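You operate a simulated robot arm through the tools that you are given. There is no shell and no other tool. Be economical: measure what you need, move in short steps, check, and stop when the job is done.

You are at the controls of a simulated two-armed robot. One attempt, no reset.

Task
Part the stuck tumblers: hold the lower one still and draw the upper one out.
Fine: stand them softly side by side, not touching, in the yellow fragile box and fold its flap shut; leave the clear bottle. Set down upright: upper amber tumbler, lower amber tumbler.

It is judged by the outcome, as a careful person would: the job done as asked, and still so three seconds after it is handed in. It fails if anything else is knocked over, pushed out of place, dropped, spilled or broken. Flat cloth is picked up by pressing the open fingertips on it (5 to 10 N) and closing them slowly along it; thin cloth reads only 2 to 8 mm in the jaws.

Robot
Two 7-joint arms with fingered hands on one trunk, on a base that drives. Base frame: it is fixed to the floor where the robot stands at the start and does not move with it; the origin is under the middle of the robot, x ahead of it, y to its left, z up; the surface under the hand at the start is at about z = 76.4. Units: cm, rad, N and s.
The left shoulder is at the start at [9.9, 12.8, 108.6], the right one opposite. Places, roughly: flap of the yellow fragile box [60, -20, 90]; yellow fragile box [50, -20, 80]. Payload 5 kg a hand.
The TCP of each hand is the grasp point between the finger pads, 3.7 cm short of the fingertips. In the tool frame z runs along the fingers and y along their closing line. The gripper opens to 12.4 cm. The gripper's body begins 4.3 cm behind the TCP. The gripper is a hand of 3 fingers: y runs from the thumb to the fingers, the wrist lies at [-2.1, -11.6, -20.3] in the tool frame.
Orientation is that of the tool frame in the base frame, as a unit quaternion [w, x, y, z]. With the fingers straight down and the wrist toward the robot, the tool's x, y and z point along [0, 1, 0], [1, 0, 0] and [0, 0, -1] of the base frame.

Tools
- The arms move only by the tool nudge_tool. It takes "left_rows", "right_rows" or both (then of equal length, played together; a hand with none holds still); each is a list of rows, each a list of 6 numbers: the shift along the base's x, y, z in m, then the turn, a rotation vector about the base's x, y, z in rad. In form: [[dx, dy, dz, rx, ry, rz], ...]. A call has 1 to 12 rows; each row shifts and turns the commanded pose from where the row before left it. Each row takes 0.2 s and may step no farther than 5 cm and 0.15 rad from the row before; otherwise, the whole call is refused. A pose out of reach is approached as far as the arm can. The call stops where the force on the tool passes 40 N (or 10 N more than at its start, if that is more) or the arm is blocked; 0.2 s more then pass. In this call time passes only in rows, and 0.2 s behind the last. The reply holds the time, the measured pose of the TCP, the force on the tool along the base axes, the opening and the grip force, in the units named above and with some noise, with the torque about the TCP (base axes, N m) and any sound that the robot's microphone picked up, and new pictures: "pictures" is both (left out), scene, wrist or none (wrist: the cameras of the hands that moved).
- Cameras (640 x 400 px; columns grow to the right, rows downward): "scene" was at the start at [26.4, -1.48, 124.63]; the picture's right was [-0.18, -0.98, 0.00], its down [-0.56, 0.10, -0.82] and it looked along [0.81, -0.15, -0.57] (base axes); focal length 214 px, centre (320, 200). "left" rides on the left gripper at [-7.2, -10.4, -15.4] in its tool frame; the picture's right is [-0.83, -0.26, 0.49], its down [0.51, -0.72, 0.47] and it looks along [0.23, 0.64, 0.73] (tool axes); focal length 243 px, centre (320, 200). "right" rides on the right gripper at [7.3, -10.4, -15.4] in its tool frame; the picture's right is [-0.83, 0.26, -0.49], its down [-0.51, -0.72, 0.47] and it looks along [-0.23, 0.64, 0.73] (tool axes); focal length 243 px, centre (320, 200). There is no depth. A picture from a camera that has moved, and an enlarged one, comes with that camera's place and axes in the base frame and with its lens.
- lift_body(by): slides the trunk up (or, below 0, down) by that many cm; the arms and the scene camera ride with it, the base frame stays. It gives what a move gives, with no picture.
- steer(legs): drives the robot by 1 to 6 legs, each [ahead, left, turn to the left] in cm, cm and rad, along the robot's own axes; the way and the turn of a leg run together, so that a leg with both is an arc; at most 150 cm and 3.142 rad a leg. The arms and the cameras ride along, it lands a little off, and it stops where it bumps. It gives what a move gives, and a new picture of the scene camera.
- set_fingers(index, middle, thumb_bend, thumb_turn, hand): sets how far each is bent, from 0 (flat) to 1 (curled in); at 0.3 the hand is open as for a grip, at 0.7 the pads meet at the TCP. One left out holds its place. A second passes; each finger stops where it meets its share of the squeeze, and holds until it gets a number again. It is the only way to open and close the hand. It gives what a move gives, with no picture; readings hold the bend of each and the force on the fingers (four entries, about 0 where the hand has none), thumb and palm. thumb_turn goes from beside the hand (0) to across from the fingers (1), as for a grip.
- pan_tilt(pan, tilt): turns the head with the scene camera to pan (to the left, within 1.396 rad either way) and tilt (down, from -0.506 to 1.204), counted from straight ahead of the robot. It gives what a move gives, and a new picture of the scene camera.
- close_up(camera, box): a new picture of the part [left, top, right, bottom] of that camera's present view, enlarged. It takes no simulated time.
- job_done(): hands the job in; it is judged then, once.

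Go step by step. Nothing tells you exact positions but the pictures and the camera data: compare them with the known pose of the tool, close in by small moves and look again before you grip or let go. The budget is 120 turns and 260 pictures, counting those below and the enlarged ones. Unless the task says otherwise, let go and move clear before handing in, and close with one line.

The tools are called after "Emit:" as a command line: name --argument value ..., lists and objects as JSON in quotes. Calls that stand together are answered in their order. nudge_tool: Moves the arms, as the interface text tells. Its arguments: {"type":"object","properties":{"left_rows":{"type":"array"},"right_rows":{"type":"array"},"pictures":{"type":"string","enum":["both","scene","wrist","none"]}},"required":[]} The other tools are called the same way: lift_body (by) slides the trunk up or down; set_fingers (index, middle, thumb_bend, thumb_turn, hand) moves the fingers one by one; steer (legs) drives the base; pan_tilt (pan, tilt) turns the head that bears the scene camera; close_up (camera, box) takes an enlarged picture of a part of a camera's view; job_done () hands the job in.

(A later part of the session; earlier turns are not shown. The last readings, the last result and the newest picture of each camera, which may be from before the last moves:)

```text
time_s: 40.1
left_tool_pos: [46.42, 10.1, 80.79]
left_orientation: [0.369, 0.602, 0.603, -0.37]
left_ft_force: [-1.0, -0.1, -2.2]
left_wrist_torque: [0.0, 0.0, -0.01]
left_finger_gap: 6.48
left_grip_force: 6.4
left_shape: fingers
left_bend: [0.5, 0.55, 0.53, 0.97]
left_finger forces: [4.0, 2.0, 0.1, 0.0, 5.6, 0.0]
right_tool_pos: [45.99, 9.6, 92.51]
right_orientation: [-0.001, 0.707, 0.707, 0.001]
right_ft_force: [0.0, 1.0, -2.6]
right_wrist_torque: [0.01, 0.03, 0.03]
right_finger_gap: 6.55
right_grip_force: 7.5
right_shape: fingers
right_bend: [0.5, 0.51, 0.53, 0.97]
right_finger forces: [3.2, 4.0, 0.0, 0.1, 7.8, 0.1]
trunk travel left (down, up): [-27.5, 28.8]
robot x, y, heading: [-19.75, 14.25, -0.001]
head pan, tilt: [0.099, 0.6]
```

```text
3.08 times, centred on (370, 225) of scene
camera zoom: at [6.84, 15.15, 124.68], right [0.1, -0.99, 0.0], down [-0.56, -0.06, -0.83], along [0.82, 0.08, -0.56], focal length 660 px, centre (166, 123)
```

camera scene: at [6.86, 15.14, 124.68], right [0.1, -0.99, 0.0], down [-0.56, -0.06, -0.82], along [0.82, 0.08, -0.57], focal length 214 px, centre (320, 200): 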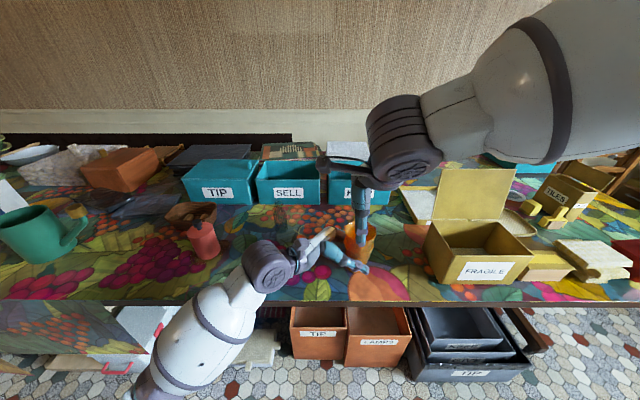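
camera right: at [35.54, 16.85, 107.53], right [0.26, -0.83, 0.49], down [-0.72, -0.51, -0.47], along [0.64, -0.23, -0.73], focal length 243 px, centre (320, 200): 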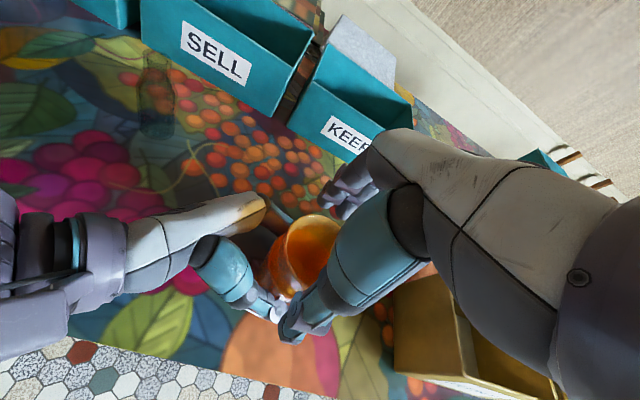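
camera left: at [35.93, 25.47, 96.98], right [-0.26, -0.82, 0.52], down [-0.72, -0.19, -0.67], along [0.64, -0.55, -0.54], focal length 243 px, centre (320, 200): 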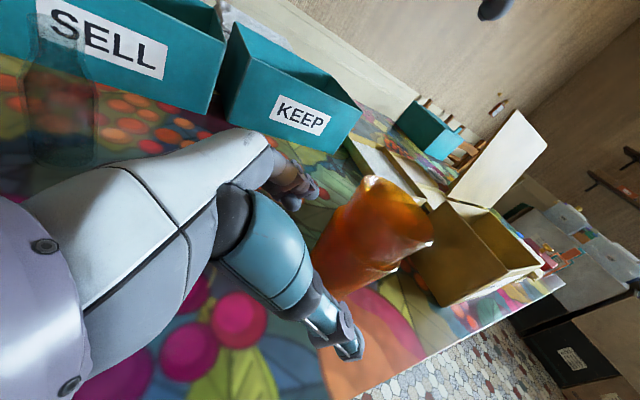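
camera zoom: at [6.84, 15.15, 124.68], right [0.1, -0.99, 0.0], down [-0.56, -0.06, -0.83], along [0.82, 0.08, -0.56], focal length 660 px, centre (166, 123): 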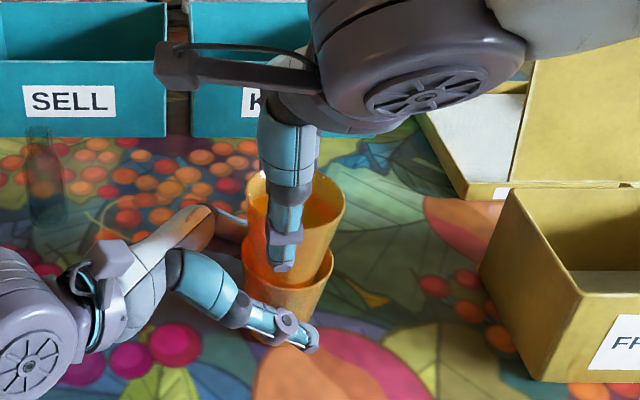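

Drawing out cleanly. I continue straight up until well clear of the lower rim.

Emit:
nudge_tool --right_rows '[[0, 0, 0.008, 0, 0, 0], [0, 0, 0.008, 0, 0, 0], [0, 0, 0.01, 0, 0, 0], [0, 0, 0.012, 0, 0, 0], [0, 0, 0.015, 0, 0, 0], [0, 0, 0.02, 0, 0, 0], [0, 0, 0.02, 0, 0, 0]]' --pictures "both"

Emit:
close_up --camera "scene" --box '[300, 120, 460, 290]'

```text
time_s: 41.7
left_tool_pos: [46.3, 10.19, 80.89]
left_orientation: [0.369, 0.603, 0.603, -0.37]
left_ft_force: [0.2, 0.3, -2.4]
left_wrist_torque: [0.04, 0.01, 0.02]
left_finger_gap: 6.47
left_grip_force: 5.6
left_shape: fingers
left_bend: [0.5, 0.55, 0.53, 0.97]
left_finger forces: [4.0, 2.0, 0.0, 0.0, 5.6, 0.0]
right_tool_pos: [45.91, 9.6, 101.81]
right_orientation: [0.0, 0.707, 0.707, 0.0]
right_ft_force: [0.5, 0.9, -1.9]
right_wrist_torque: [0.02, 0.0, -0.03]
right_finger_gap: 6.53
right_grip_force: 7.0
right_shape: fingers
right_bend: [0.5, 0.51, 0.53, 0.97]
right_finger forces: [3.2, 4.1, 0.0, 0.0, 7.7, 0.1]
trunk travel left (down, up): [-27.5, 28.8]
robot x, y, heading: [-19.83, 14.18, -0.004]
head pan, tilt: [0.099, 0.6]
camera scene: at [6.79, 15.16, 124.7], right [0.1, -0.99, 0.0], down [-0.56, -0.06, -0.83], along [0.82, 0.08, -0.56], focal length 214 px, centre (320, 200)
camera right: at [35.46, 16.87, 117.22], right [0.26, -0.83, 0.49], down [-0.72, -0.51, -0.47], along [0.64, -0.23, -0.73], focal length 243 px, centre (320, 200)
```

scene: 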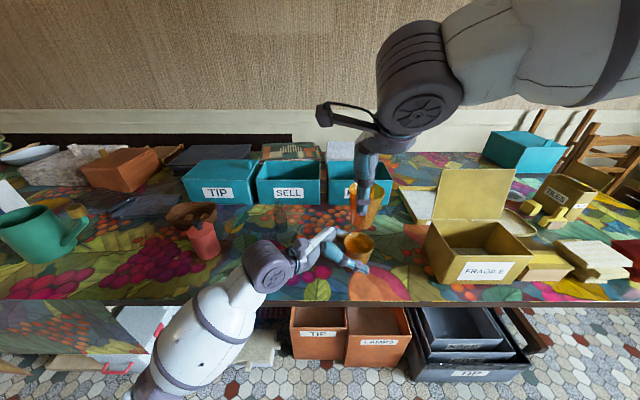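
right: 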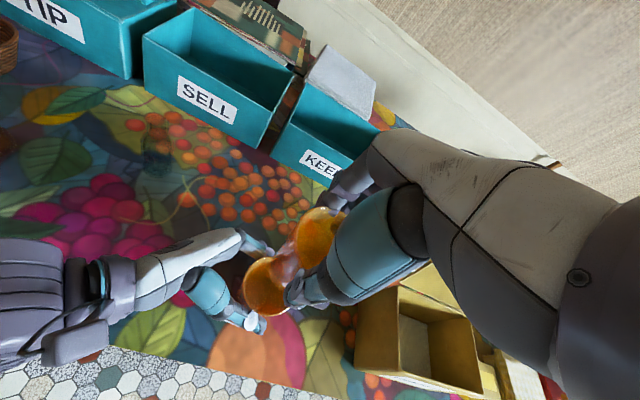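

```text
2.35 times, centred on (380, 205) of scene
camera zoom: at [6.79, 15.16, 124.7], right [0.1, -0.99, 0.0], down [-0.56, -0.06, -0.83], along [0.82, 0.08, -0.56], focal length 505 px, centre (179, 188)
```

zoom: 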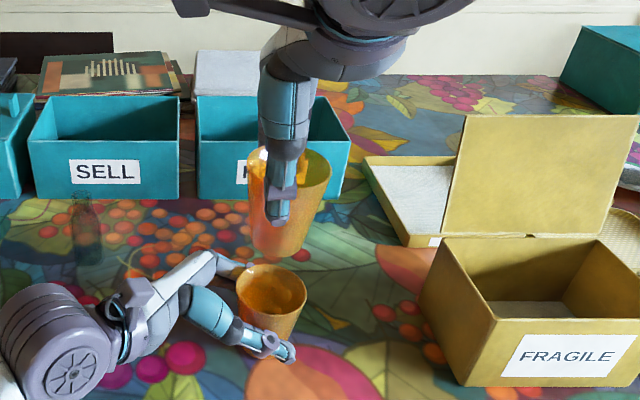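

They are apart. The left hand now seems to carry the lower one's weight, so I ease it down to the table before releasing.

Emit:
nudge_tool --left_rows '[[0, 0, -0.002, 0, 0, 0]]' --pictures "none"

Emit:
nudge_tool --left_rows '[[0, 0, -0.002, 0, 0, 0]]' --pictures "none"

Emit:
close_up --camera "scene" --box '[310, 210, 400, 290]'

```text
time_s: 42.1
left_tool_pos: [46.38, 10.02, 80.66]
left_orientation: [0.369, 0.603, 0.603, -0.369]
left_ft_force: [0.1, 0.4, 0.9]
left_wrist_torque: [-0.04, 0.0, 0.02]
left_finger_gap: 6.45
left_grip_force: 5.8
left_shape: fingers
left_bend: [0.5, 0.55, 0.53, 0.97]
left_finger forces: [4.4, 1.9, 0.0, 0.0, 5.1, 0.0]
right_tool_pos: [46.0, 9.55, 101.74]
right_orientation: [0.0, 0.707, 0.707, 0.0]
right_ft_force: [0.6, 0.4, -1.3]
right_wrist_torque: [-0.02, 0.0, -0.02]
right_finger_gap: 6.54
right_grip_force: 8.1
right_shape: fingers
right_bend: [0.5, 0.51, 0.53, 0.97]
right_finger forces: [3.2, 4.1, 0.0, 0.0, 7.7, 0.0]
trunk travel left (down, up): [-27.5, 28.8]
robot x, y, heading: [-19.74, 14.29, -0.001]
head pan, tilt: [0.099, 0.6]
```

```text
time_s: 42.5
left_tool_pos: [46.42, 10.08, 80.54]
left_orientation: [0.371, 0.603, 0.603, -0.369]
left_ft_force: [0.6, 1.4, 6.0]
left_wrist_torque: [-0.13, -0.03, 0.01]
left_finger_gap: 6.44
left_grip_force: 5.6
left_shape: fingers
left_bend: [0.5, 0.55, 0.54, 0.97]
left_finger forces: [4.6, 1.6, 0.1, 0.0, 4.8, 0.0]
right_tool_pos: [45.87, 9.64, 101.77]
right_orientation: [0.001, 0.707, 0.707, 0.0]
right_ft_force: [0.1, 0.8, -1.1]
right_wrist_torque: [-0.02, 0.01, 0.02]
right_finger_gap: 6.55
right_grip_force: 7.8
right_shape: fingers
right_bend: [0.5, 0.51, 0.53, 0.97]
right_finger forces: [3.2, 4.2, 0.0, 0.0, 7.7, 0.1]
trunk travel left (down, up): [-27.5, 28.8]
robot x, y, heading: [-19.59, 14.08, -0.001]
head pan, tilt: [0.099, 0.6]
```

```text
5.00 times, centred on (355, 250) of scene
camera zoom: at [6.78, 15.18, 124.7], right [0.1, -0.99, 0.0], down [-0.56, -0.06, -0.83], along [0.82, 0.08, -0.56], focal length 1072 px, centre (145, -50)
```

zoom: 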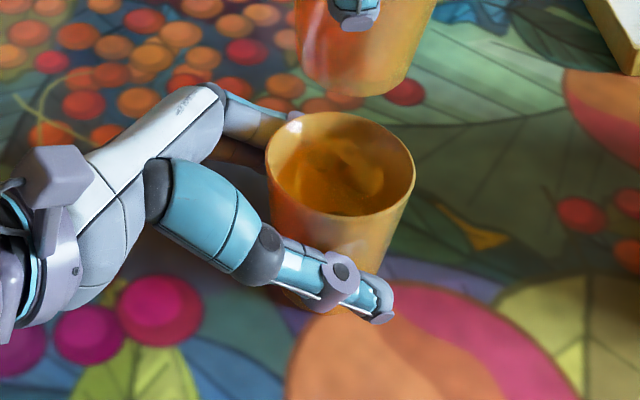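

It's seated on the table. I relieve the press and open the left hand slowly.

Emit:
nudge_tool --left_rows '[[0, 0, 0.0015, 0, 0, 0]]' --pictures "none"

Emit:
set_fingers --hand "left" --index 0.45 --middle 0.47 --thumb_bend 0.48

Emit:
set_fingers --hand "left" --index 0.3 --middle 0.3 --thumb_bend 0.3

Emit:
nudge_tool --left_rows '[[0, 0.0252, 0.0128, 0, 0, 0], [0, 0.0252, 0.0128, 0, 0, 0], [0, 0.0252, 0.0128, 0, 0, 0], [0, 0.0252, 0.0128, 0, 0, 0], [0, 0.0252, 0.0128, 0, 0, 0], [0, 0.0252, 0.0128, 0, 0, 0], [0, 0.01, 0.04, 0, 0, 0], [0, 0.01, 0.04, 0, 0, 0]]' --pictures "scene"

Emit:
close_up --camera "scene" --box '[310, 150, 550, 300]'

```text
time_s: 42.9
left_tool_pos: [46.43, 10.06, 80.52]
left_orientation: [0.37, 0.602, 0.603, -0.369]
left_ft_force: [-0.3, 1.4, 3.3]
left_wrist_torque: [-0.04, -0.03, 0.0]
left_finger_gap: 6.47
left_grip_force: 5.7
left_shape: fingers
left_bend: [0.5, 0.55, 0.54, 0.97]
left_finger forces: [4.3, 1.6, 0.1, 0.1, 5.3, 0.0]
right_tool_pos: [45.97, 9.62, 101.74]
right_orientation: [0.001, 0.707, 0.707, 0.0]
right_ft_force: [0.3, 0.5, -1.9]
right_wrist_torque: [0.02, 0.02, 0.0]
right_finger_gap: 6.54
right_grip_force: 7.3
right_shape: fingers
right_bend: [0.5, 0.51, 0.53, 0.97]
right_finger forces: [3.2, 4.2, 0.1, 0.1, 7.7, 0.1]
trunk travel left (down, up): [-27.5, 28.8]
robot x, y, heading: [-20.04, 14.08, -0.0]
head pan, tilt: [0.099, 0.6]
```

```text
time_s: 43.9
left_tool_pos: [46.32, 10.09, 80.59]
left_orientation: [0.369, 0.602, 0.603, -0.37]
left_ft_force: [-0.6, -0.2, -0.1]
left_wrist_torque: [0.0, -0.04, -0.02]
left_finger_gap: 7.8
left_grip_force: 0.1
left_shape: fingers
left_bend: [0.45, 0.47, 0.48, 0.97]
left_finger forces: [0.1, 0.0, 0.1, 0.0, 0.0, 0.1]
right_tool_pos: [46.0, 9.56, 101.83]
right_orientation: [0.0, 0.707, 0.707, 0.0]
right_ft_force: [-0.8, 0.0, -1.7]
right_wrist_torque: [-0.02, 0.01, -0.03]
right_finger_gap: 6.53
right_grip_force: 7.6
right_shape: fingers
right_bend: [0.5, 0.51, 0.53, 0.97]
right_finger forces: [3.2, 4.1, 0.1, 0.1, 7.8, 0.0]
trunk travel left (down, up): [-27.5, 28.8]
robot x, y, heading: [-19.81, 13.88, 0.002]
head pan, tilt: [0.099, 0.6]
```

```text
time_s: 44.9
left_tool_pos: [46.21, 10.02, 80.52]
left_orientation: [0.369, 0.602, 0.603, -0.37]
left_ft_force: [0.2, 0.1, 0.3]
left_wrist_torque: [-0.01, -0.01, 0.03]
left_finger_gap: 12.85
left_grip_force: 0.1
left_shape: fingers
left_bend: [0.3, 0.3, 0.3, 0.97]
left_finger forces: [0.1, 0.0, 0.0, 0.1, 0.1, 0.0]
right_tool_pos: [45.99, 9.55, 101.66]
right_orientation: [0.0, 0.707, 0.707, -0.001]
right_ft_force: [-0.1, -0.7, -2.3]
right_wrist_torque: [0.01, 0.0, -0.01]
right_finger_gap: 6.58
right_grip_force: 7.3
right_shape: fingers
right_bend: [0.5, 0.51, 0.53, 0.97]
right_finger forces: [3.2, 4.1, 0.0, 0.1, 7.8, 0.0]
trunk travel left (down, up): [-27.5, 28.8]
robot x, y, heading: [-19.92, 14.31, 0.001]
head pan, tilt: [0.099, 0.6]
```

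```text
time_s: 46.7
left_tool_pos: [46.32, 27.0, 96.45]
left_orientation: [0.37, 0.603, 0.603, -0.369]
left_ft_force: [0.3, 0.1, 0.3]
left_wrist_torque: [-0.01, -0.03, -0.01]
left_finger_gap: 12.83
left_grip_force: 0.1
left_shape: fingers
left_bend: [0.3, 0.3, 0.3, 0.97]
left_finger forces: [0.0, 0.0, 0.0, 0.1, 0.1, 0.0]
right_tool_pos: [45.88, 9.55, 101.71]
right_orientation: [-0.001, 0.707, 0.707, -0.001]
right_ft_force: [0.3, 1.1, -2.5]
right_wrist_torque: [-0.01, 0.0, 0.04]
right_finger_gap: 6.55
right_grip_force: 7.3
right_shape: fingers
right_bend: [0.5, 0.51, 0.53, 0.97]
right_finger forces: [3.3, 4.0, 0.0, 0.0, 7.7, 0.0]
trunk travel left (down, up): [-27.5, 28.8]
robot x, y, heading: [-19.38, 14.2, 0.002]
head pan, tilt: [0.099, 0.6]
camera scene: at [6.82, 15.15, 124.69], right [0.1, -0.99, 0.0], down [-0.56, -0.06, -0.83], along [0.82, 0.08, -0.56], focal length 214 px, centre (320, 200)
```

scene: 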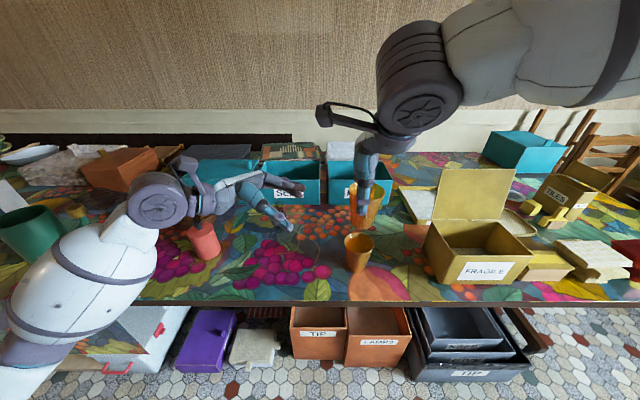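

```text
2.67 times, centred on (430, 225) of scene
camera zoom: at [6.82, 15.15, 124.69], right [0.1, -0.99, 0.0], down [-0.56, -0.06, -0.83], along [0.82, 0.08, -0.56], focal length 572 px, centre (27, 133)
```

zoom: 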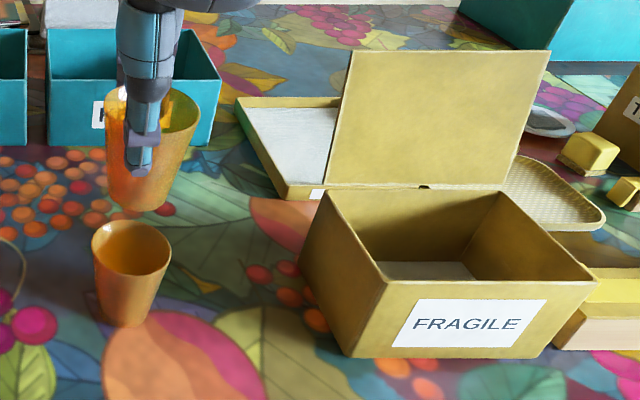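

The lower tumbler stands freely on the table. I carry the upper one over the box (centre about [49.1, -19.9], turned about 0.08 rad), to the right half at about [49.4, -24.2].

Emit:
nudge_tool --right_rows '[[0, 0, 0.02, 0, 0, 0], [0, 0, 0.015, 0, 0, 0], [0.002, -0.02, 0, 0, 0, 0.01], [0.004, -0.04, 0, 0, 0, 0.01], [0.004, -0.04, 0, 0, 0, 0.01], [0.005, -0.045, 0, 0, 0, 0.01], [0.005, -0.045, 0, 0, 0, 0.01], [0.005, -0.045, 0, 0, 0, 0.01], [0.005, -0.045, 0, 0, 0, 0.01], [0.003, -0.038, 0, 0, 0, 0.01], [0.001, -0.02, 0, 0, 0, 0]]' --pictures "wrist"

Emit:
pan_tilt --pan -0.45 --tilt 0.6

```text
time_s: 49.1
left_tool_pos: [46.38, 27.03, 96.36]
left_orientation: [0.37, 0.603, 0.603, -0.37]
left_ft_force: [-0.7, -0.2, -0.5]
left_wrist_torque: [-0.01, -0.02, -0.03]
left_finger_gap: 12.83
left_grip_force: 0.1
left_shape: fingers
left_bend: [0.3, 0.3, 0.3, 0.97]
left_finger forces: [0.0, 0.1, 0.0, 0.0, 0.0, 0.1]
right_tool_pos: [49.13, -24.28, 105.19]
right_orientation: [0.0, 0.678, 0.735, 0.0]
right_ft_force: [0.9, -0.4, -1.9]
right_wrist_torque: [-0.02, 0.0, -0.03]
right_finger_gap: 6.54
right_grip_force: 7.6
right_shape: fingers
right_bend: [0.5, 0.51, 0.53, 0.97]
right_finger forces: [3.2, 4.0, 0.0, 0.1, 7.3, 0.1]
trunk travel left (down, up): [-27.5, 28.8]
robot x, y, heading: [-19.64, 14.2, 0.003]
head pan, tilt: [0.099, 0.6]
camera right: at [38.29, -17.89, 120.55], right [0.33, -0.81, 0.49], down [-0.68, -0.56, -0.47], along [0.66, -0.18, -0.73], focal length 243 px, centre (320, 200)
```

right: 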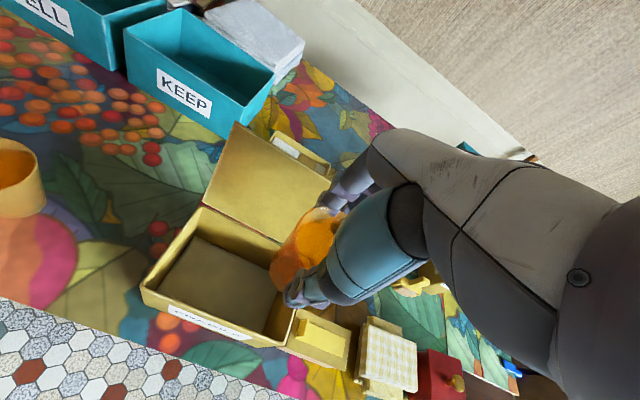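

```text
time_s: 50.1
left_tool_pos: [46.34, 27.09, 96.27]
left_orientation: [0.37, 0.602, 0.603, -0.37]
left_ft_force: [0.3, -0.3, -0.4]
left_wrist_torque: [0.0, 0.0, 0.01]
left_finger_gap: 12.82
left_grip_force: 0.0
left_shape: fingers
left_bend: [0.3, 0.3, 0.3, 0.97]
left_finger forces: [0.1, 0.1, 0.1, 0.0, 0.1, 0.1]
right_tool_pos: [49.35, -24.32, 105.14]
right_orientation: [0.0, 0.679, 0.734, 0.0]
right_ft_force: [-0.5, -0.3, -1.4]
right_wrist_torque: [0.04, -0.01, -0.02]
right_finger_gap: 6.56
right_grip_force: 7.2
right_shape: fingers
right_bend: [0.5, 0.51, 0.53, 0.97]
right_finger forces: [3.1, 4.0, 0.0, 0.0, 7.4, 0.0]
trunk travel left (down, up): [-27.5, 28.8]
robot x, y, heading: [-19.85, 14.29, -0.0]
head pan, tilt: [-0.45, 0.6]
camera scene: at [6.01, 10.42, 124.68], right [-0.43, -0.9, 0.0], down [-0.51, 0.25, -0.82], along [0.74, -0.36, -0.57], focal length 214 px, centre (320, 200)
```

scene: 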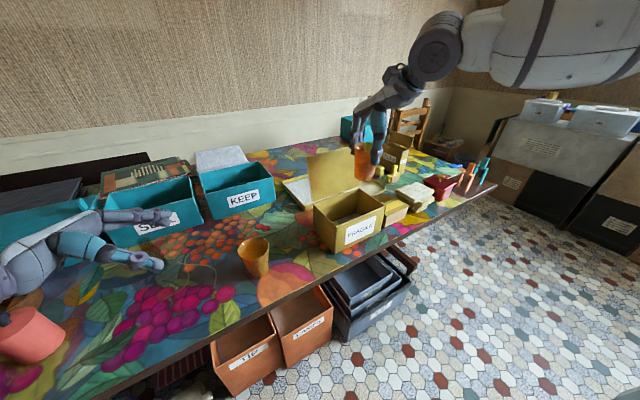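

I zoom in to fix the box's rim precisely from both cameras.

Emit:
close_up --camera "right" --box '[130, 110, 370, 360]'

Emit:
close_up --camera "scene" --box '[270, 90, 420, 260]'

```text
1.60 times, centred on (250, 235) of right
camera zoom: at [38.3, -17.81, 120.57], right [0.33, -0.81, 0.49], down [-0.68, -0.56, -0.47], along [0.66, -0.18, -0.73], focal length 388 px, centre (432, 144)
```

zoom: 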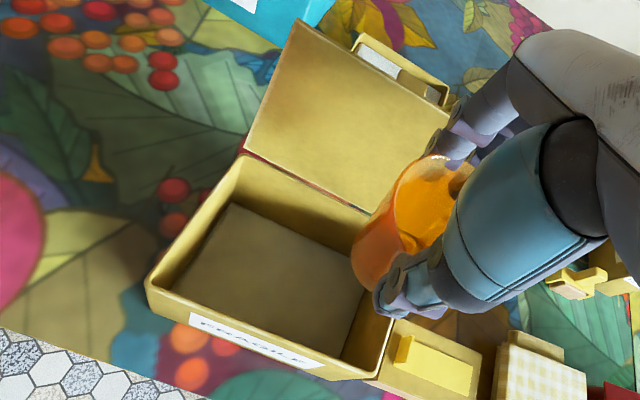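

```text
2.35 times, centred on (345, 175) of scene
camera zoom: at [6.01, 10.42, 124.68], right [-0.43, -0.9, 0.0], down [-0.51, 0.25, -0.82], along [0.74, -0.36, -0.57], focal length 505 px, centre (261, 259)
```

zoom: 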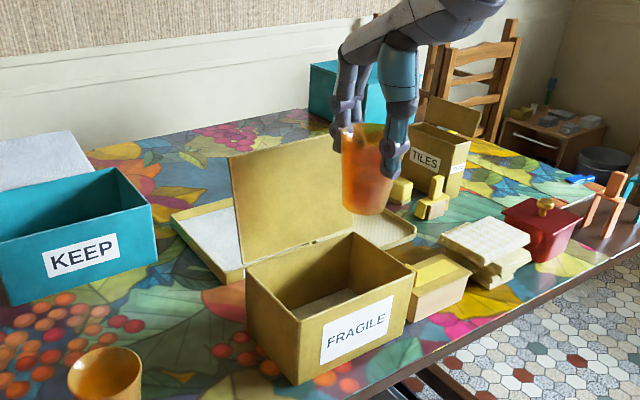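

The box centre is [49.2, -20.0] and the flap leans well back. I lower toward the right half with x trimmed +2 mm, pausing partway to check.

Emit:
nudge_tool --right_rows '[[0.002, 0, -0.025, 0, 0, 0], [0, 0, -0.025, 0, 0, 0], [0, 0, -0.025, 0, 0, 0]]' --pictures "both"

Emit:
close_up --camera "right" --box '[170, 130, 370, 380]'

Emit:
close_up --camera "scene" --box '[290, 120, 410, 260]'

```text
time_s: 50.9
left_tool_pos: [46.48, 27.02, 96.27]
left_orientation: [0.37, 0.603, 0.603, -0.369]
left_ft_force: [-0.5, -0.6, -0.7]
left_wrist_torque: [-0.03, 0.0, 0.04]
left_finger_gap: 12.84
left_grip_force: 0.1
left_shape: fingers
left_bend: [0.3, 0.3, 0.3, 0.97]
left_finger forces: [0.0, 0.0, 0.0, 0.1, 0.0, 0.0]
right_tool_pos: [49.43, -24.23, 97.66]
right_orientation: [0.001, 0.679, 0.734, 0.001]
right_ft_force: [0.4, -0.5, -1.3]
right_wrist_torque: [0.01, 0.01, 0.04]
right_finger_gap: 6.53
right_grip_force: 7.5
right_shape: fingers
right_bend: [0.5, 0.51, 0.53, 0.97]
right_finger forces: [3.2, 4.2, 0.1, 0.0, 7.3, 0.0]
trunk travel left (down, up): [-27.5, 28.8]
robot x, y, heading: [-19.28, 14.23, 0.001]
head pan, tilt: [-0.45, 0.6]
camera scene: at [6.07, 10.38, 124.67], right [-0.44, -0.9, 0.0], down [-0.51, 0.25, -0.82], along [0.74, -0.36, -0.57], focal length 214 px, centre (320, 200)
camera right: at [38.58, -17.84, 113.16], right [0.33, -0.81, 0.49], down [-0.68, -0.56, -0.47], along [0.66, -0.18, -0.73], focal length 243 px, centre (320, 200)
```

scene: 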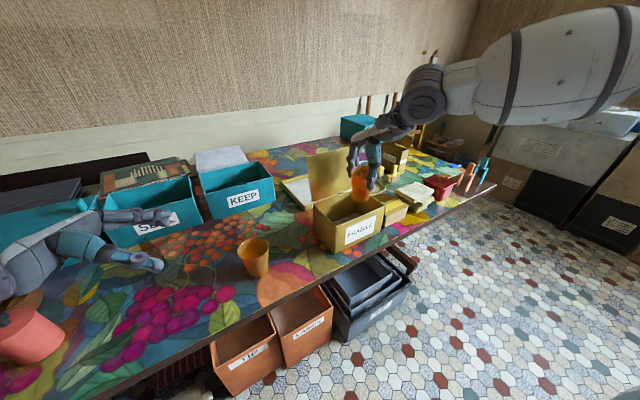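
right: 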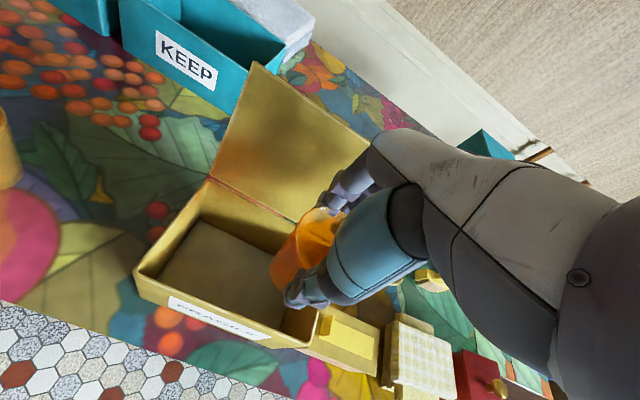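

```text
1.60 times, centred on (270, 255) of right
camera zoom: at [38.58, -17.84, 113.16], right [0.33, -0.81, 0.49], down [-0.68, -0.56, -0.47], along [0.66, -0.18, -0.73], focal length 388 px, centre (400, 112)
```

zoom: 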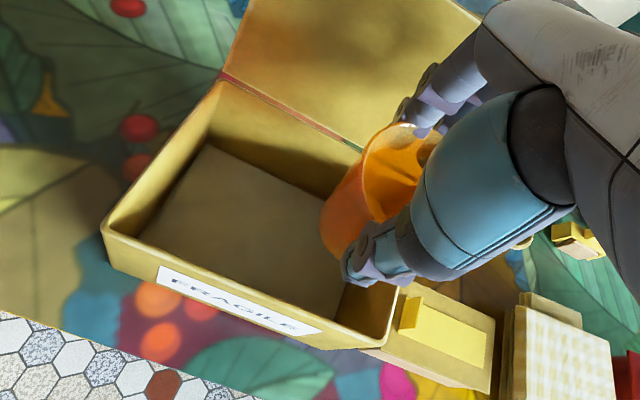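

```text
2.86 times, centred on (350, 190) of scene
camera zoom: at [6.07, 10.38, 124.67], right [-0.44, -0.9, 0.0], down [-0.51, 0.25, -0.82], along [0.74, -0.36, -0.57], focal length 613 px, centre (234, 229)
```

zoom: 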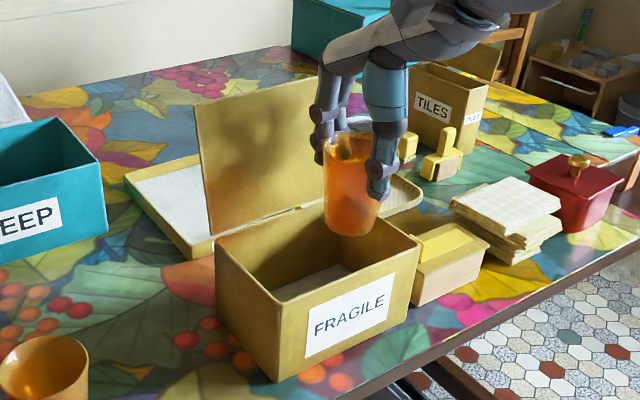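

Alignment looks right. I go down another 6 cm.

Emit:
nudge_tool --right_rows '[[0.001, 0, -0.02, 0, 0, 0], [0, 0, -0.02, 0, 0, 0], [0, 0, -0.02, 0, 0, 0]]' --pictures "wrist"

Emit:
close_up --camera "right" --box '[170, 130, 370, 380]'

Emit:
close_up --camera "scene" --box '[290, 120, 410, 260]'

```text
time_s: 51.7
left_tool_pos: [46.43, 27.06, 96.33]
left_orientation: [0.37, 0.603, 0.602, -0.37]
left_ft_force: [0.5, -0.7, -0.1]
left_wrist_torque: [-0.01, -0.04, -0.02]
left_finger_gap: 12.83
left_grip_force: 0.2
left_shape: fingers
left_bend: [0.3, 0.3, 0.3, 0.97]
left_finger forces: [0.1, 0.0, 0.0, 0.1, 0.1, 0.0]
right_tool_pos: [49.75, -24.4, 91.77]
right_orientation: [0.0, 0.679, 0.734, 0.0]
right_ft_force: [-0.1, -0.5, -1.1]
right_wrist_torque: [0.01, -0.01, 0.01]
right_finger_gap: 6.48
right_grip_force: 7.5
right_shape: fingers
right_bend: [0.5, 0.51, 0.53, 0.97]
right_finger forces: [3.1, 4.0, 0.0, 0.1, 7.3, 0.0]
trunk travel left (down, up): [-27.5, 28.8]
robot x, y, heading: [-19.61, 14.09, 0.001]
head pan, tilt: [-0.45, 0.6]
camera right: at [38.73, -17.83, 107.12], right [0.33, -0.81, 0.49], down [-0.68, -0.56, -0.47], along [0.66, -0.18, -0.73], focal length 243 px, centre (320, 200)
```

right: 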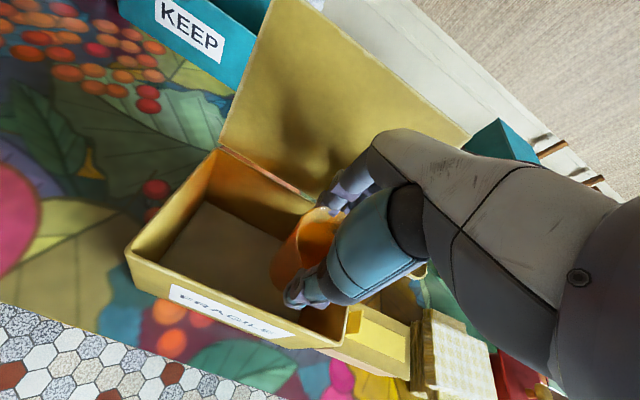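

```text
1.60 times, centred on (270, 255) of right
camera zoom: at [38.73, -17.83, 107.12], right [0.33, -0.81, 0.49], down [-0.68, -0.56, -0.47], along [0.66, -0.18, -0.73], focal length 388 px, centre (400, 112)
```

zoom: 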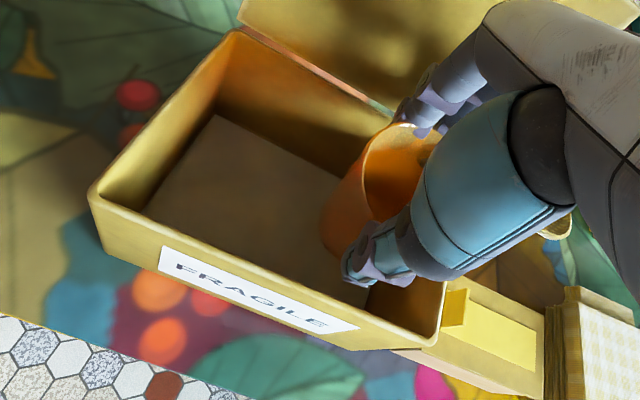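

```text
2.86 times, centred on (350, 190) of scene
camera zoom: at [6.05, 10.4, 124.67], right [-0.44, -0.9, 0.0], down [-0.51, 0.25, -0.82], along [0.74, -0.36, -0.57], focal length 613 px, centre (234, 229)
```

zoom: 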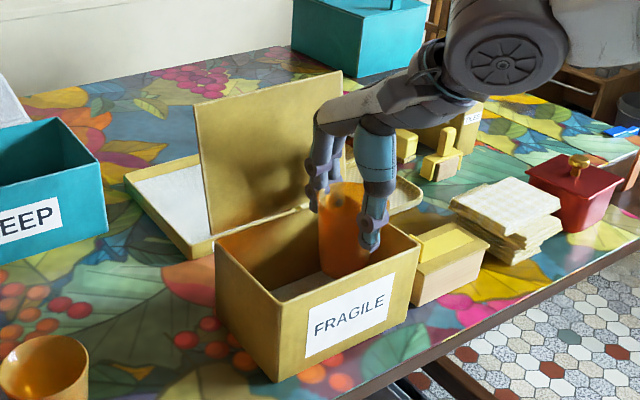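

Far-side fingers are close to the back wall, thumb has more room, so I shift 5 mm toward the front, then descend gently.

Emit:
nudge_tool --right_rows '[[-0.005, 0, 0, 0, 0, 0], [0, 0, -0.015, 0, 0, 0], [0, 0, -0.015, 0, 0, 0], [0, 0, -0.012, 0, 0, 0]]' --pictures "none"

Emit:
close_up --camera "right" --box '[170, 130, 370, 380]'

Emit:
close_up --camera "scene" --box '[290, 120, 410, 260]'

```text
time_s: 52.7
left_tool_pos: [46.31, 27.19, 96.45]
left_orientation: [0.369, 0.603, 0.603, -0.37]
left_ft_force: [-0.3, 0.3, -0.1]
left_wrist_torque: [-0.02, 0.02, 0.01]
left_finger_gap: 12.84
left_grip_force: 0.1
left_shape: fingers
left_bend: [0.3, 0.3, 0.3, 0.97]
left_finger forces: [0.0, 0.1, 0.0, 0.0, 0.0, 0.1]
right_tool_pos: [49.24, -24.31, 87.67]
right_orientation: [0.001, 0.679, 0.734, 0.001]
right_ft_force: [6.0, -0.3, 6.4]
right_wrist_torque: [-0.04, 0.13, -0.11]
right_finger_gap: 6.46
right_grip_force: 18.8
right_shape: fingers
right_bend: [0.49, 0.51, 0.54, 0.97]
right_finger forces: [4.7, 10.2, 0.0, 0.0, 22.9, 0.1]
trunk travel left (down, up): [-27.5, 28.8]
robot x, y, heading: [-19.51, 14.19, 0.001]
head pan, tilt: [-0.45, 0.6]
```

```text
1.60 times, centred on (270, 255) of right
camera zoom: at [38.24, -17.76, 103.08], right [0.32, -0.81, 0.49], down [-0.68, -0.56, -0.47], along [0.66, -0.18, -0.73], focal length 388 px, centre (400, 112)
```

zoom: 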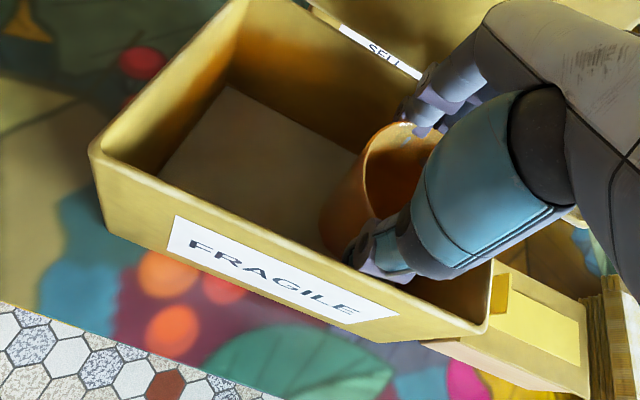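

```text
2.86 times, centred on (350, 190) of scene
camera zoom: at [5.98, 10.48, 124.7], right [-0.43, -0.9, 0.0], down [-0.51, 0.25, -0.83], along [0.74, -0.36, -0.56], focal length 613 px, centre (234, 229)
```

zoom: 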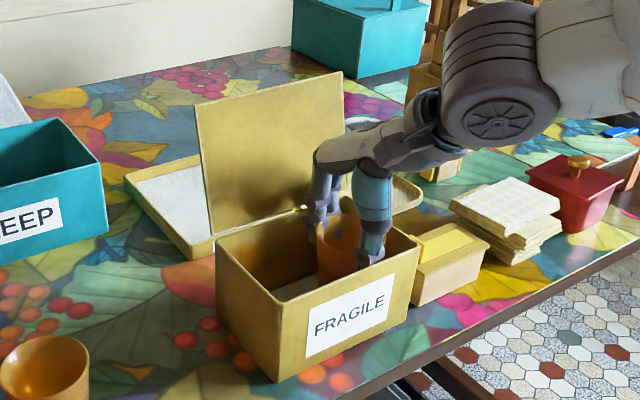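

The thumb is pressing on the front wall (6 N). I back up at once.

Emit:
nudge_tool --right_rows '[[0.001, 0, 0.008, 0, 0, 0], [0.002, 0, 0.008, 0, 0, 0]]' --pictures "none"

Emit:
close_up --camera "right" --box '[250, 200, 370, 320]'

Emit:
close_up --camera "scene" --box '[330, 160, 400, 240]'

```text
time_s: 53.3
left_tool_pos: [46.32, 27.1, 96.43]
left_orientation: [0.37, 0.603, 0.603, -0.369]
left_ft_force: [0.2, -0.1, -0.2]
left_wrist_torque: [0.03, 0.02, 0.0]
left_finger_gap: 12.85
left_grip_force: 0.1
left_shape: fingers
left_bend: [0.3, 0.3, 0.3, 0.97]
left_finger forces: [0.0, 0.0, 0.0, 0.0, 0.0, 0.1]
right_tool_pos: [49.44, -24.24, 89.12]
right_orientation: [-0.001, 0.679, 0.735, -0.001]
right_ft_force: [0.6, 0.4, -1.6]
right_wrist_torque: [-0.02, 0.01, 0.02]
right_finger_gap: 6.51
right_grip_force: 7.4
right_shape: fingers
right_bend: [0.5, 0.51, 0.54, 0.97]
right_finger forces: [3.2, 4.1, 0.0, 0.0, 7.5, 0.0]
trunk travel left (down, up): [-27.5, 28.8]
robot x, y, heading: [-19.74, 14.22, -0.002]
head pan, tilt: [-0.45, 0.6]
```

```text
3.33 times, centred on (310, 260) of right
camera zoom: at [38.48, -17.79, 104.59], right [0.33, -0.81, 0.49], down [-0.68, -0.56, -0.47], along [0.66, -0.18, -0.73], focal length 809 px, centre (353, 0)
```

zoom: 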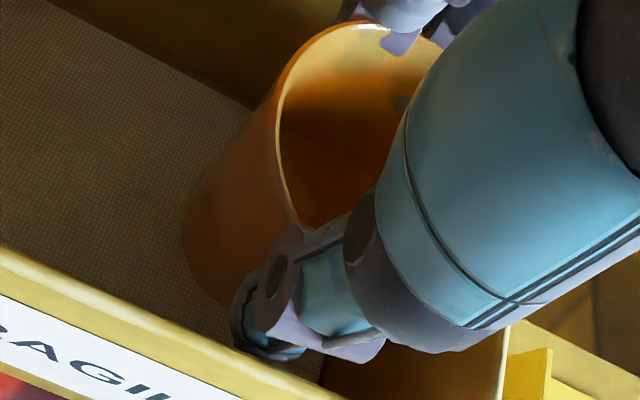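

```text
5.00 times, centred on (365, 200) of scene
camera zoom: at [5.99, 10.45, 124.68], right [-0.44, -0.9, 0.0], down [-0.51, 0.25, -0.83], along [0.74, -0.36, -0.56], focal length 1072 px, centre (95, 200)
```

zoom: 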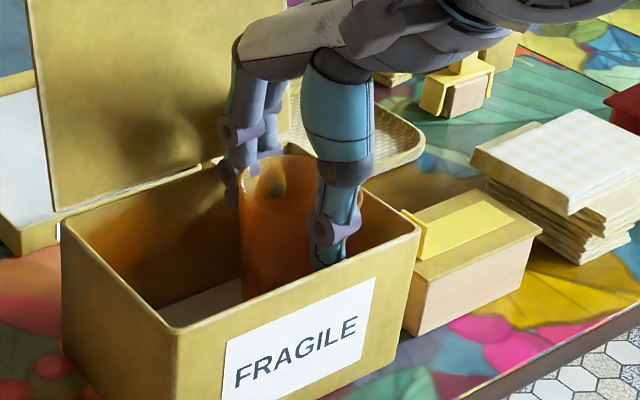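

Only thumb knob and wall met; now centred better at x ≈ 49.6 there should be about 4 mm each side. I descend again in small checked steps.

Emit:
nudge_tool --right_rows '[[0.002, 0, 0, 0, 0, 0], [0, 0, -0.008, 0, 0, 0], [0, 0, -0.007, 0, 0, 0]]' --pictures "none"

Emit:
close_up --camera "right" --box '[250, 200, 370, 320]'

```text
time_s: 54.1
left_tool_pos: [46.37, 27.0, 96.36]
left_orientation: [0.37, 0.603, 0.603, -0.369]
left_ft_force: [0.8, 0.0, -0.5]
left_wrist_torque: [-0.02, 0.04, 0.01]
left_finger_gap: 12.82
left_grip_force: 0.1
left_shape: fingers
left_bend: [0.3, 0.3, 0.3, 0.97]
left_finger forces: [0.1, 0.1, 0.1, 0.0, 0.0, 0.0]
right_tool_pos: [49.55, -24.24, 87.84]
right_orientation: [0.0, 0.679, 0.734, 0.0]
right_ft_force: [-9.5, -0.5, 5.6]
right_wrist_torque: [-0.09, -0.28, -0.17]
right_finger_gap: 6.53
right_grip_force: 16.9
right_shape: fingers
right_bend: [0.51, 0.53, 0.53, 0.97]
right_finger forces: [1.9, 20.2, 0.0, 0.0, 11.9, 0.1]
trunk travel left (down, up): [-27.5, 28.8]
robot x, y, heading: [-19.89, 14.34, 0.001]
head pan, tilt: [-0.45, 0.6]
```

```text
3.33 times, centred on (310, 260) of right
camera zoom: at [38.52, -17.81, 103.22], right [0.33, -0.81, 0.49], down [-0.68, -0.56, -0.47], along [0.66, -0.18, -0.73], focal length 809 px, centre (353, 0)
```

zoom: 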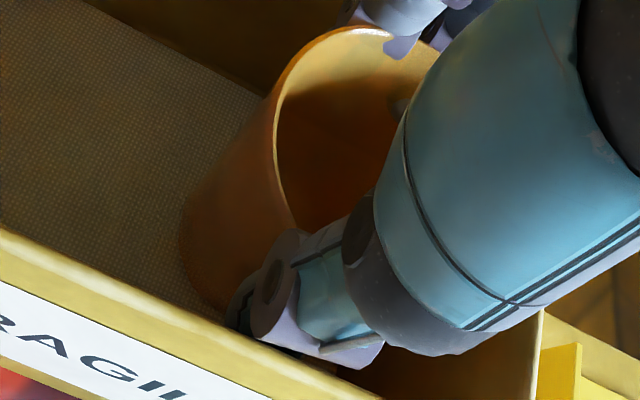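

The grip's knobs leave no slack front-to-back. I'll lift out, stand the tumbler on the free table at about [46.5, -1], and regrip it higher with just the fingertips so the knobs stay above the box rim.

Emit:
nudge_tool --right_rows '[[-0.001, 0, 0.006, 0, 0, 0], [0, 0, 0.012, 0, 0, 0], [0, 0, 0.03, 0, 0, 0], [0, 0, 0.04, 0, 0, 0], [0, 0, 0.04, 0, 0, 0], [0, 0, 0.04, 0, 0, 0]]' --pictures "scene"

Emit:
close_up --camera "scene" --box '[290, 120, 410, 260]'

```text
time_s: 55.5
left_tool_pos: [46.36, 27.09, 96.51]
left_orientation: [0.369, 0.604, 0.603, -0.369]
left_ft_force: [0.1, -0.2, -0.9]
left_wrist_torque: [0.02, -0.01, 0.02]
left_finger_gap: 12.84
left_grip_force: 0.0
left_shape: fingers
left_bend: [0.3, 0.3, 0.3, 0.97]
left_finger forces: [0.0, 0.0, 0.0, 0.0, 0.1, 0.1]
right_tool_pos: [49.53, -24.11, 104.74]
right_orientation: [0.001, 0.678, 0.735, 0.0]
right_ft_force: [0.0, 1.0, -1.2]
right_wrist_torque: [0.03, 0.01, -0.01]
right_finger_gap: 6.49
right_grip_force: 7.4
right_shape: fingers
right_bend: [0.5, 0.52, 0.53, 0.97]
right_finger forces: [3.1, 4.0, 0.0, 0.0, 7.0, 0.0]
trunk travel left (down, up): [-27.5, 28.8]
robot x, y, heading: [-19.73, 14.02, 0.003]
head pan, tilt: [-0.45, 0.6]
camera scene: at [5.94, 10.49, 124.7], right [-0.44, -0.9, 0.0], down [-0.51, 0.25, -0.83], along [0.74, -0.36, -0.56], focal length 214 px, centre (320, 200)
```

scene: 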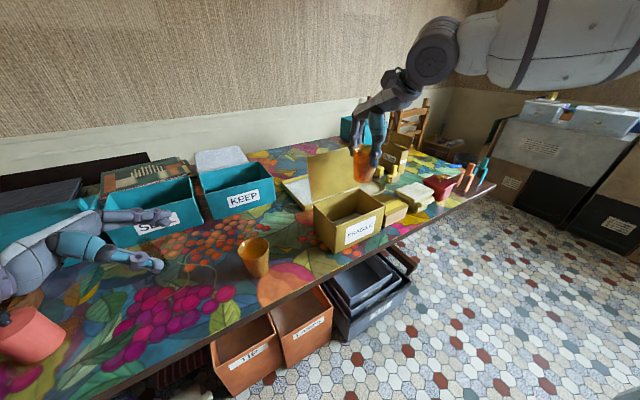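

```text
2.86 times, centred on (350, 190) of scene
camera zoom: at [5.94, 10.49, 124.7], right [-0.44, -0.9, 0.0], down [-0.51, 0.25, -0.83], along [0.74, -0.36, -0.56], focal length 613 px, centre (234, 229)
```

zoom: 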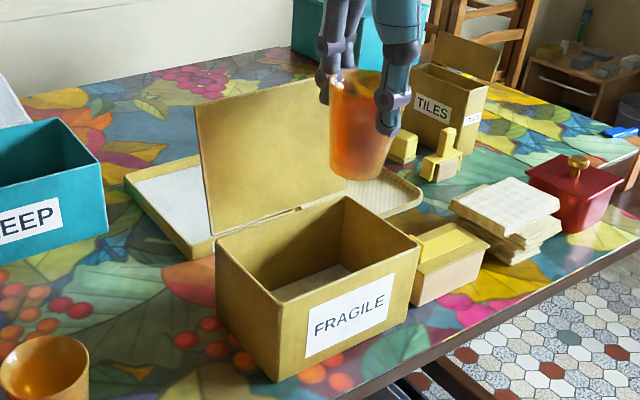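

The box is unmoved. I carry the tumbler to the free spot and lower it close to the table.

Emit:
nudge_tool --right_rows '[[-0.004, 0.039, 0, 0, 0, 0], [-0.005, 0.039, 0, 0, 0, 0], [-0.005, 0.039, 0, 0, 0, 0], [-0.005, 0.039, 0, 0, 0, 0], [-0.005, 0.039, 0, 0, 0, 0], [-0.005, 0.036, 0, 0, 0, 0], [0, 0, -0.04, 0, 0, 0], [0, 0, -0.04, 0, 0, 0], [0, 0, -0.04, 0, 0, 0], [0, 0, -0.04, 0, 0, 0], [0, 0, -0.02, 0, 0, 0]]' --pictures "wrist"

Emit:
pan_tilt --pan -0.25 --tilt 0.65

Emit:
close_up --camera "scene" --box '[230, 130, 410, 270]'

```text
time_s: 57.9
left_tool_pos: [46.51, 26.99, 96.35]
left_orientation: [0.369, 0.603, 0.603, -0.37]
left_ft_force: [-0.2, 0.4, 0.4]
left_wrist_torque: [-0.01, 0.0, 0.03]
left_finger_gap: 12.86
left_grip_force: 0.1
left_shape: fingers
left_bend: [0.3, 0.3, 0.3, 0.97]
left_finger forces: [0.1, 0.1, 0.0, 0.0, 0.0, 0.0]
right_tool_pos: [46.71, -1.07, 86.48]
right_orientation: [0.0, 0.679, 0.735, 0.0]
right_ft_force: [-0.3, 0.1, -2.1]
right_wrist_torque: [0.03, 0.02, 0.02]
right_finger_gap: 6.47
right_grip_force: 6.9
right_shape: fingers
right_bend: [0.5, 0.52, 0.53, 0.97]
right_finger forces: [3.1, 4.0, 0.0, 0.0, 6.9, 0.0]
trunk travel left (down, up): [-27.5, 28.8]
robot x, y, heading: [-19.98, 14.17, -0.001]
head pan, tilt: [-0.45, 0.6]
camera right: at [35.68, 5.32, 101.8], right [0.33, -0.81, 0.49], down [-0.68, -0.56, -0.47], along [0.66, -0.18, -0.73], focal length 243 px, centre (320, 200)
```

right: 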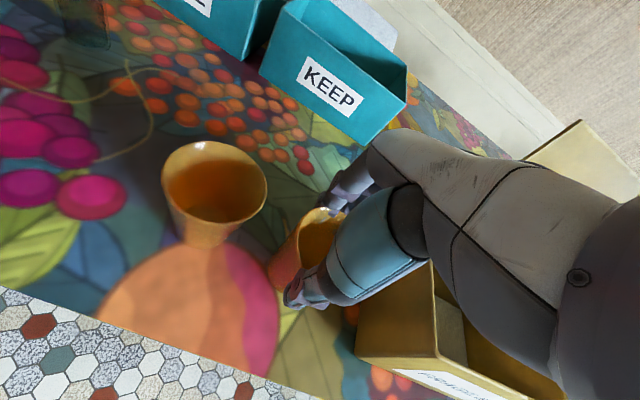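

```text
time_s: 58.6
left_tool_pos: [46.46, 27.08, 96.41]
left_orientation: [0.369, 0.603, 0.603, -0.37]
left_ft_force: [-0.3, -0.4, -0.5]
left_wrist_torque: [-0.01, -0.01, 0.01]
left_finger_gap: 12.84
left_grip_force: 0.0
left_shape: fingers
left_bend: [0.3, 0.3, 0.3, 0.97]
left_finger forces: [0.0, 0.1, 0.0, 0.0, 0.0, 0.0]
right_tool_pos: [46.54, -1.15, 86.42]
right_orientation: [0.0, 0.679, 0.734, 0.0]
right_ft_force: [-0.4, -0.3, -2.1]
right_wrist_torque: [0.04, 0.0, -0.01]
right_finger_gap: 6.5
right_grip_force: 7.4
right_shape: fingers
right_bend: [0.5, 0.52, 0.53, 0.97]
right_finger forces: [3.0, 4.0, 0.0, 0.0, 6.8, 0.1]
trunk travel left (down, up): [-27.5, 28.8]
robot x, y, heading: [-19.86, 13.8, 0.0]
head pan, tilt: [-0.25, 0.649]
camera scene: at [6.46, 12.12, 124.26], right [-0.25, -0.97, 0.0], down [-0.59, 0.15, -0.8], along [0.77, -0.2, -0.6], focal length 214 px, centre (320, 200)
```

scene: 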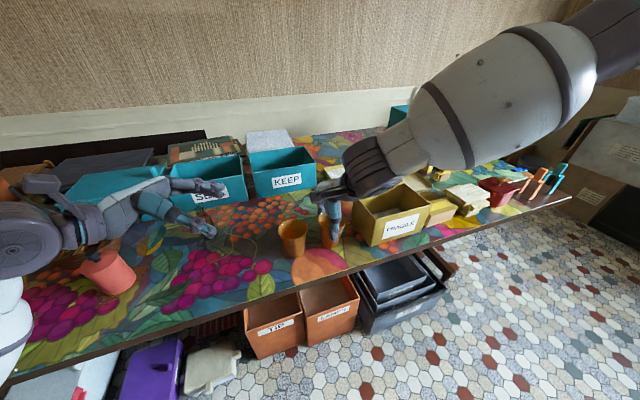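

```text
2.86 times, centred on (320, 200) of scene
camera zoom: at [6.46, 12.12, 124.26], right [-0.25, -0.97, 0.0], down [-0.59, 0.15, -0.8], along [0.77, -0.2, -0.6], focal length 613 px, centre (320, 200)
```

zoom: 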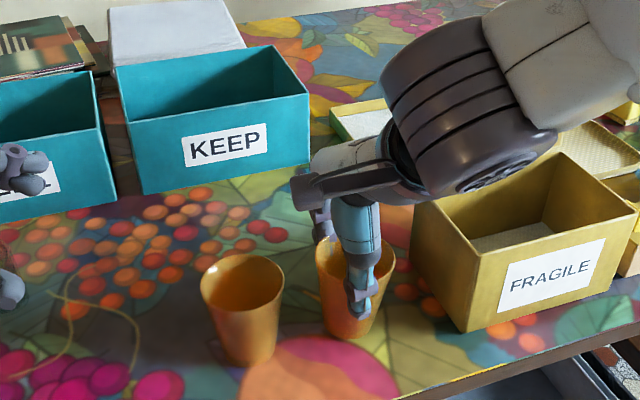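

Now the gentle set-down, with small steps and force checks.

Emit:
nudge_tool --right_rows '[[0, 0, -0.004, 0, 0, 0], [0, 0, -0.004, 0, 0, 0]]' --pictures "none"

Emit:
nudge_tool --right_rows '[[0, 0, -0.003, 0, 0, 0]]' --pictures "none"

Emit:
nudge_tool --right_rows '[[0, 0, -0.002, 0, 0, 0]]' --pictures "none"

```text
time_s: 59.2
left_tool_pos: [46.37, 27.21, 96.4]
left_orientation: [0.37, 0.603, 0.603, -0.369]
left_ft_force: [-0.6, 0.1, 0.5]
left_wrist_torque: [0.0, 0.0, 0.0]
left_finger_gap: 12.85
left_grip_force: 0.0
left_shape: fingers
left_bend: [0.3, 0.3, 0.3, 0.97]
left_finger forces: [0.1, 0.1, 0.0, 0.1, 0.0, 0.0]
right_tool_pos: [46.59, -0.99, 85.92]
right_orientation: [0.001, 0.678, 0.735, 0.001]
right_ft_force: [1.1, 2.7, 11.9]
right_wrist_torque: [-0.01, 0.09, -0.04]
right_finger_gap: 6.46
right_grip_force: 9.9
right_shape: fingers
right_bend: [0.5, 0.51, 0.54, 0.97]
right_finger forces: [4.0, 4.6, 0.1, 0.1, 10.3, 0.1]
trunk travel left (down, up): [-27.5, 28.8]
robot x, y, heading: [-19.39, 14.2, 0.004]
head pan, tilt: [-0.25, 0.649]
```

```text
time_s: 59.6
left_tool_pos: [46.37, 27.18, 96.43]
left_orientation: [0.37, 0.603, 0.603, -0.369]
left_ft_force: [0.7, -0.5, -0.4]
left_wrist_torque: [0.01, -0.02, 0.0]
left_finger_gap: 12.85
left_grip_force: 0.1
left_shape: fingers
left_bend: [0.3, 0.3, 0.3, 0.97]
left_finger forces: [0.1, 0.1, 0.0, 0.0, 0.1, 0.0]
right_tool_pos: [46.64, -1.13, 85.51]
right_orientation: [0.0, 0.679, 0.734, 0.001]
right_ft_force: [-0.5, 0.9, 8.1]
right_wrist_torque: [-0.04, -0.12, 0.01]
right_finger_gap: 6.41
right_grip_force: 8.0
right_shape: fingers
right_bend: [0.5, 0.51, 0.54, 0.97]
right_finger forces: [3.3, 4.3, 0.0, 0.0, 8.5, 0.0]
trunk travel left (down, up): [-27.5, 28.8]
robot x, y, heading: [-19.5, 14.4, -0.001]
head pan, tilt: [-0.25, 0.649]
```

```text
time_s: 60.0
left_tool_pos: [46.34, 27.16, 96.46]
left_orientation: [0.369, 0.603, 0.603, -0.37]
left_ft_force: [0.2, -0.2, -0.7]
left_wrist_torque: [0.03, -0.01, -0.01]
left_finger_gap: 12.85
left_grip_force: 0.0
left_shape: fingers
left_bend: [0.3, 0.3, 0.3, 0.97]
left_finger forces: [0.1, 0.0, 0.1, 0.1, 0.1, 0.0]
right_tool_pos: [46.59, -0.97, 85.22]
right_orientation: [0.0, 0.678, 0.735, -0.001]
right_ft_force: [-0.1, 0.6, 9.4]
right_wrist_torque: [-0.01, -0.12, -0.02]
right_finger_gap: 6.42
right_grip_force: 7.3
right_shape: fingers
right_bend: [0.5, 0.51, 0.54, 0.97]
right_finger forces: [3.1, 4.2, 0.0, 0.0, 7.4, 0.0]
trunk travel left (down, up): [-27.5, 28.8]
robot x, y, heading: [-19.76, 14.0, -0.005]
head pan, tilt: [-0.25, 0.649]
```

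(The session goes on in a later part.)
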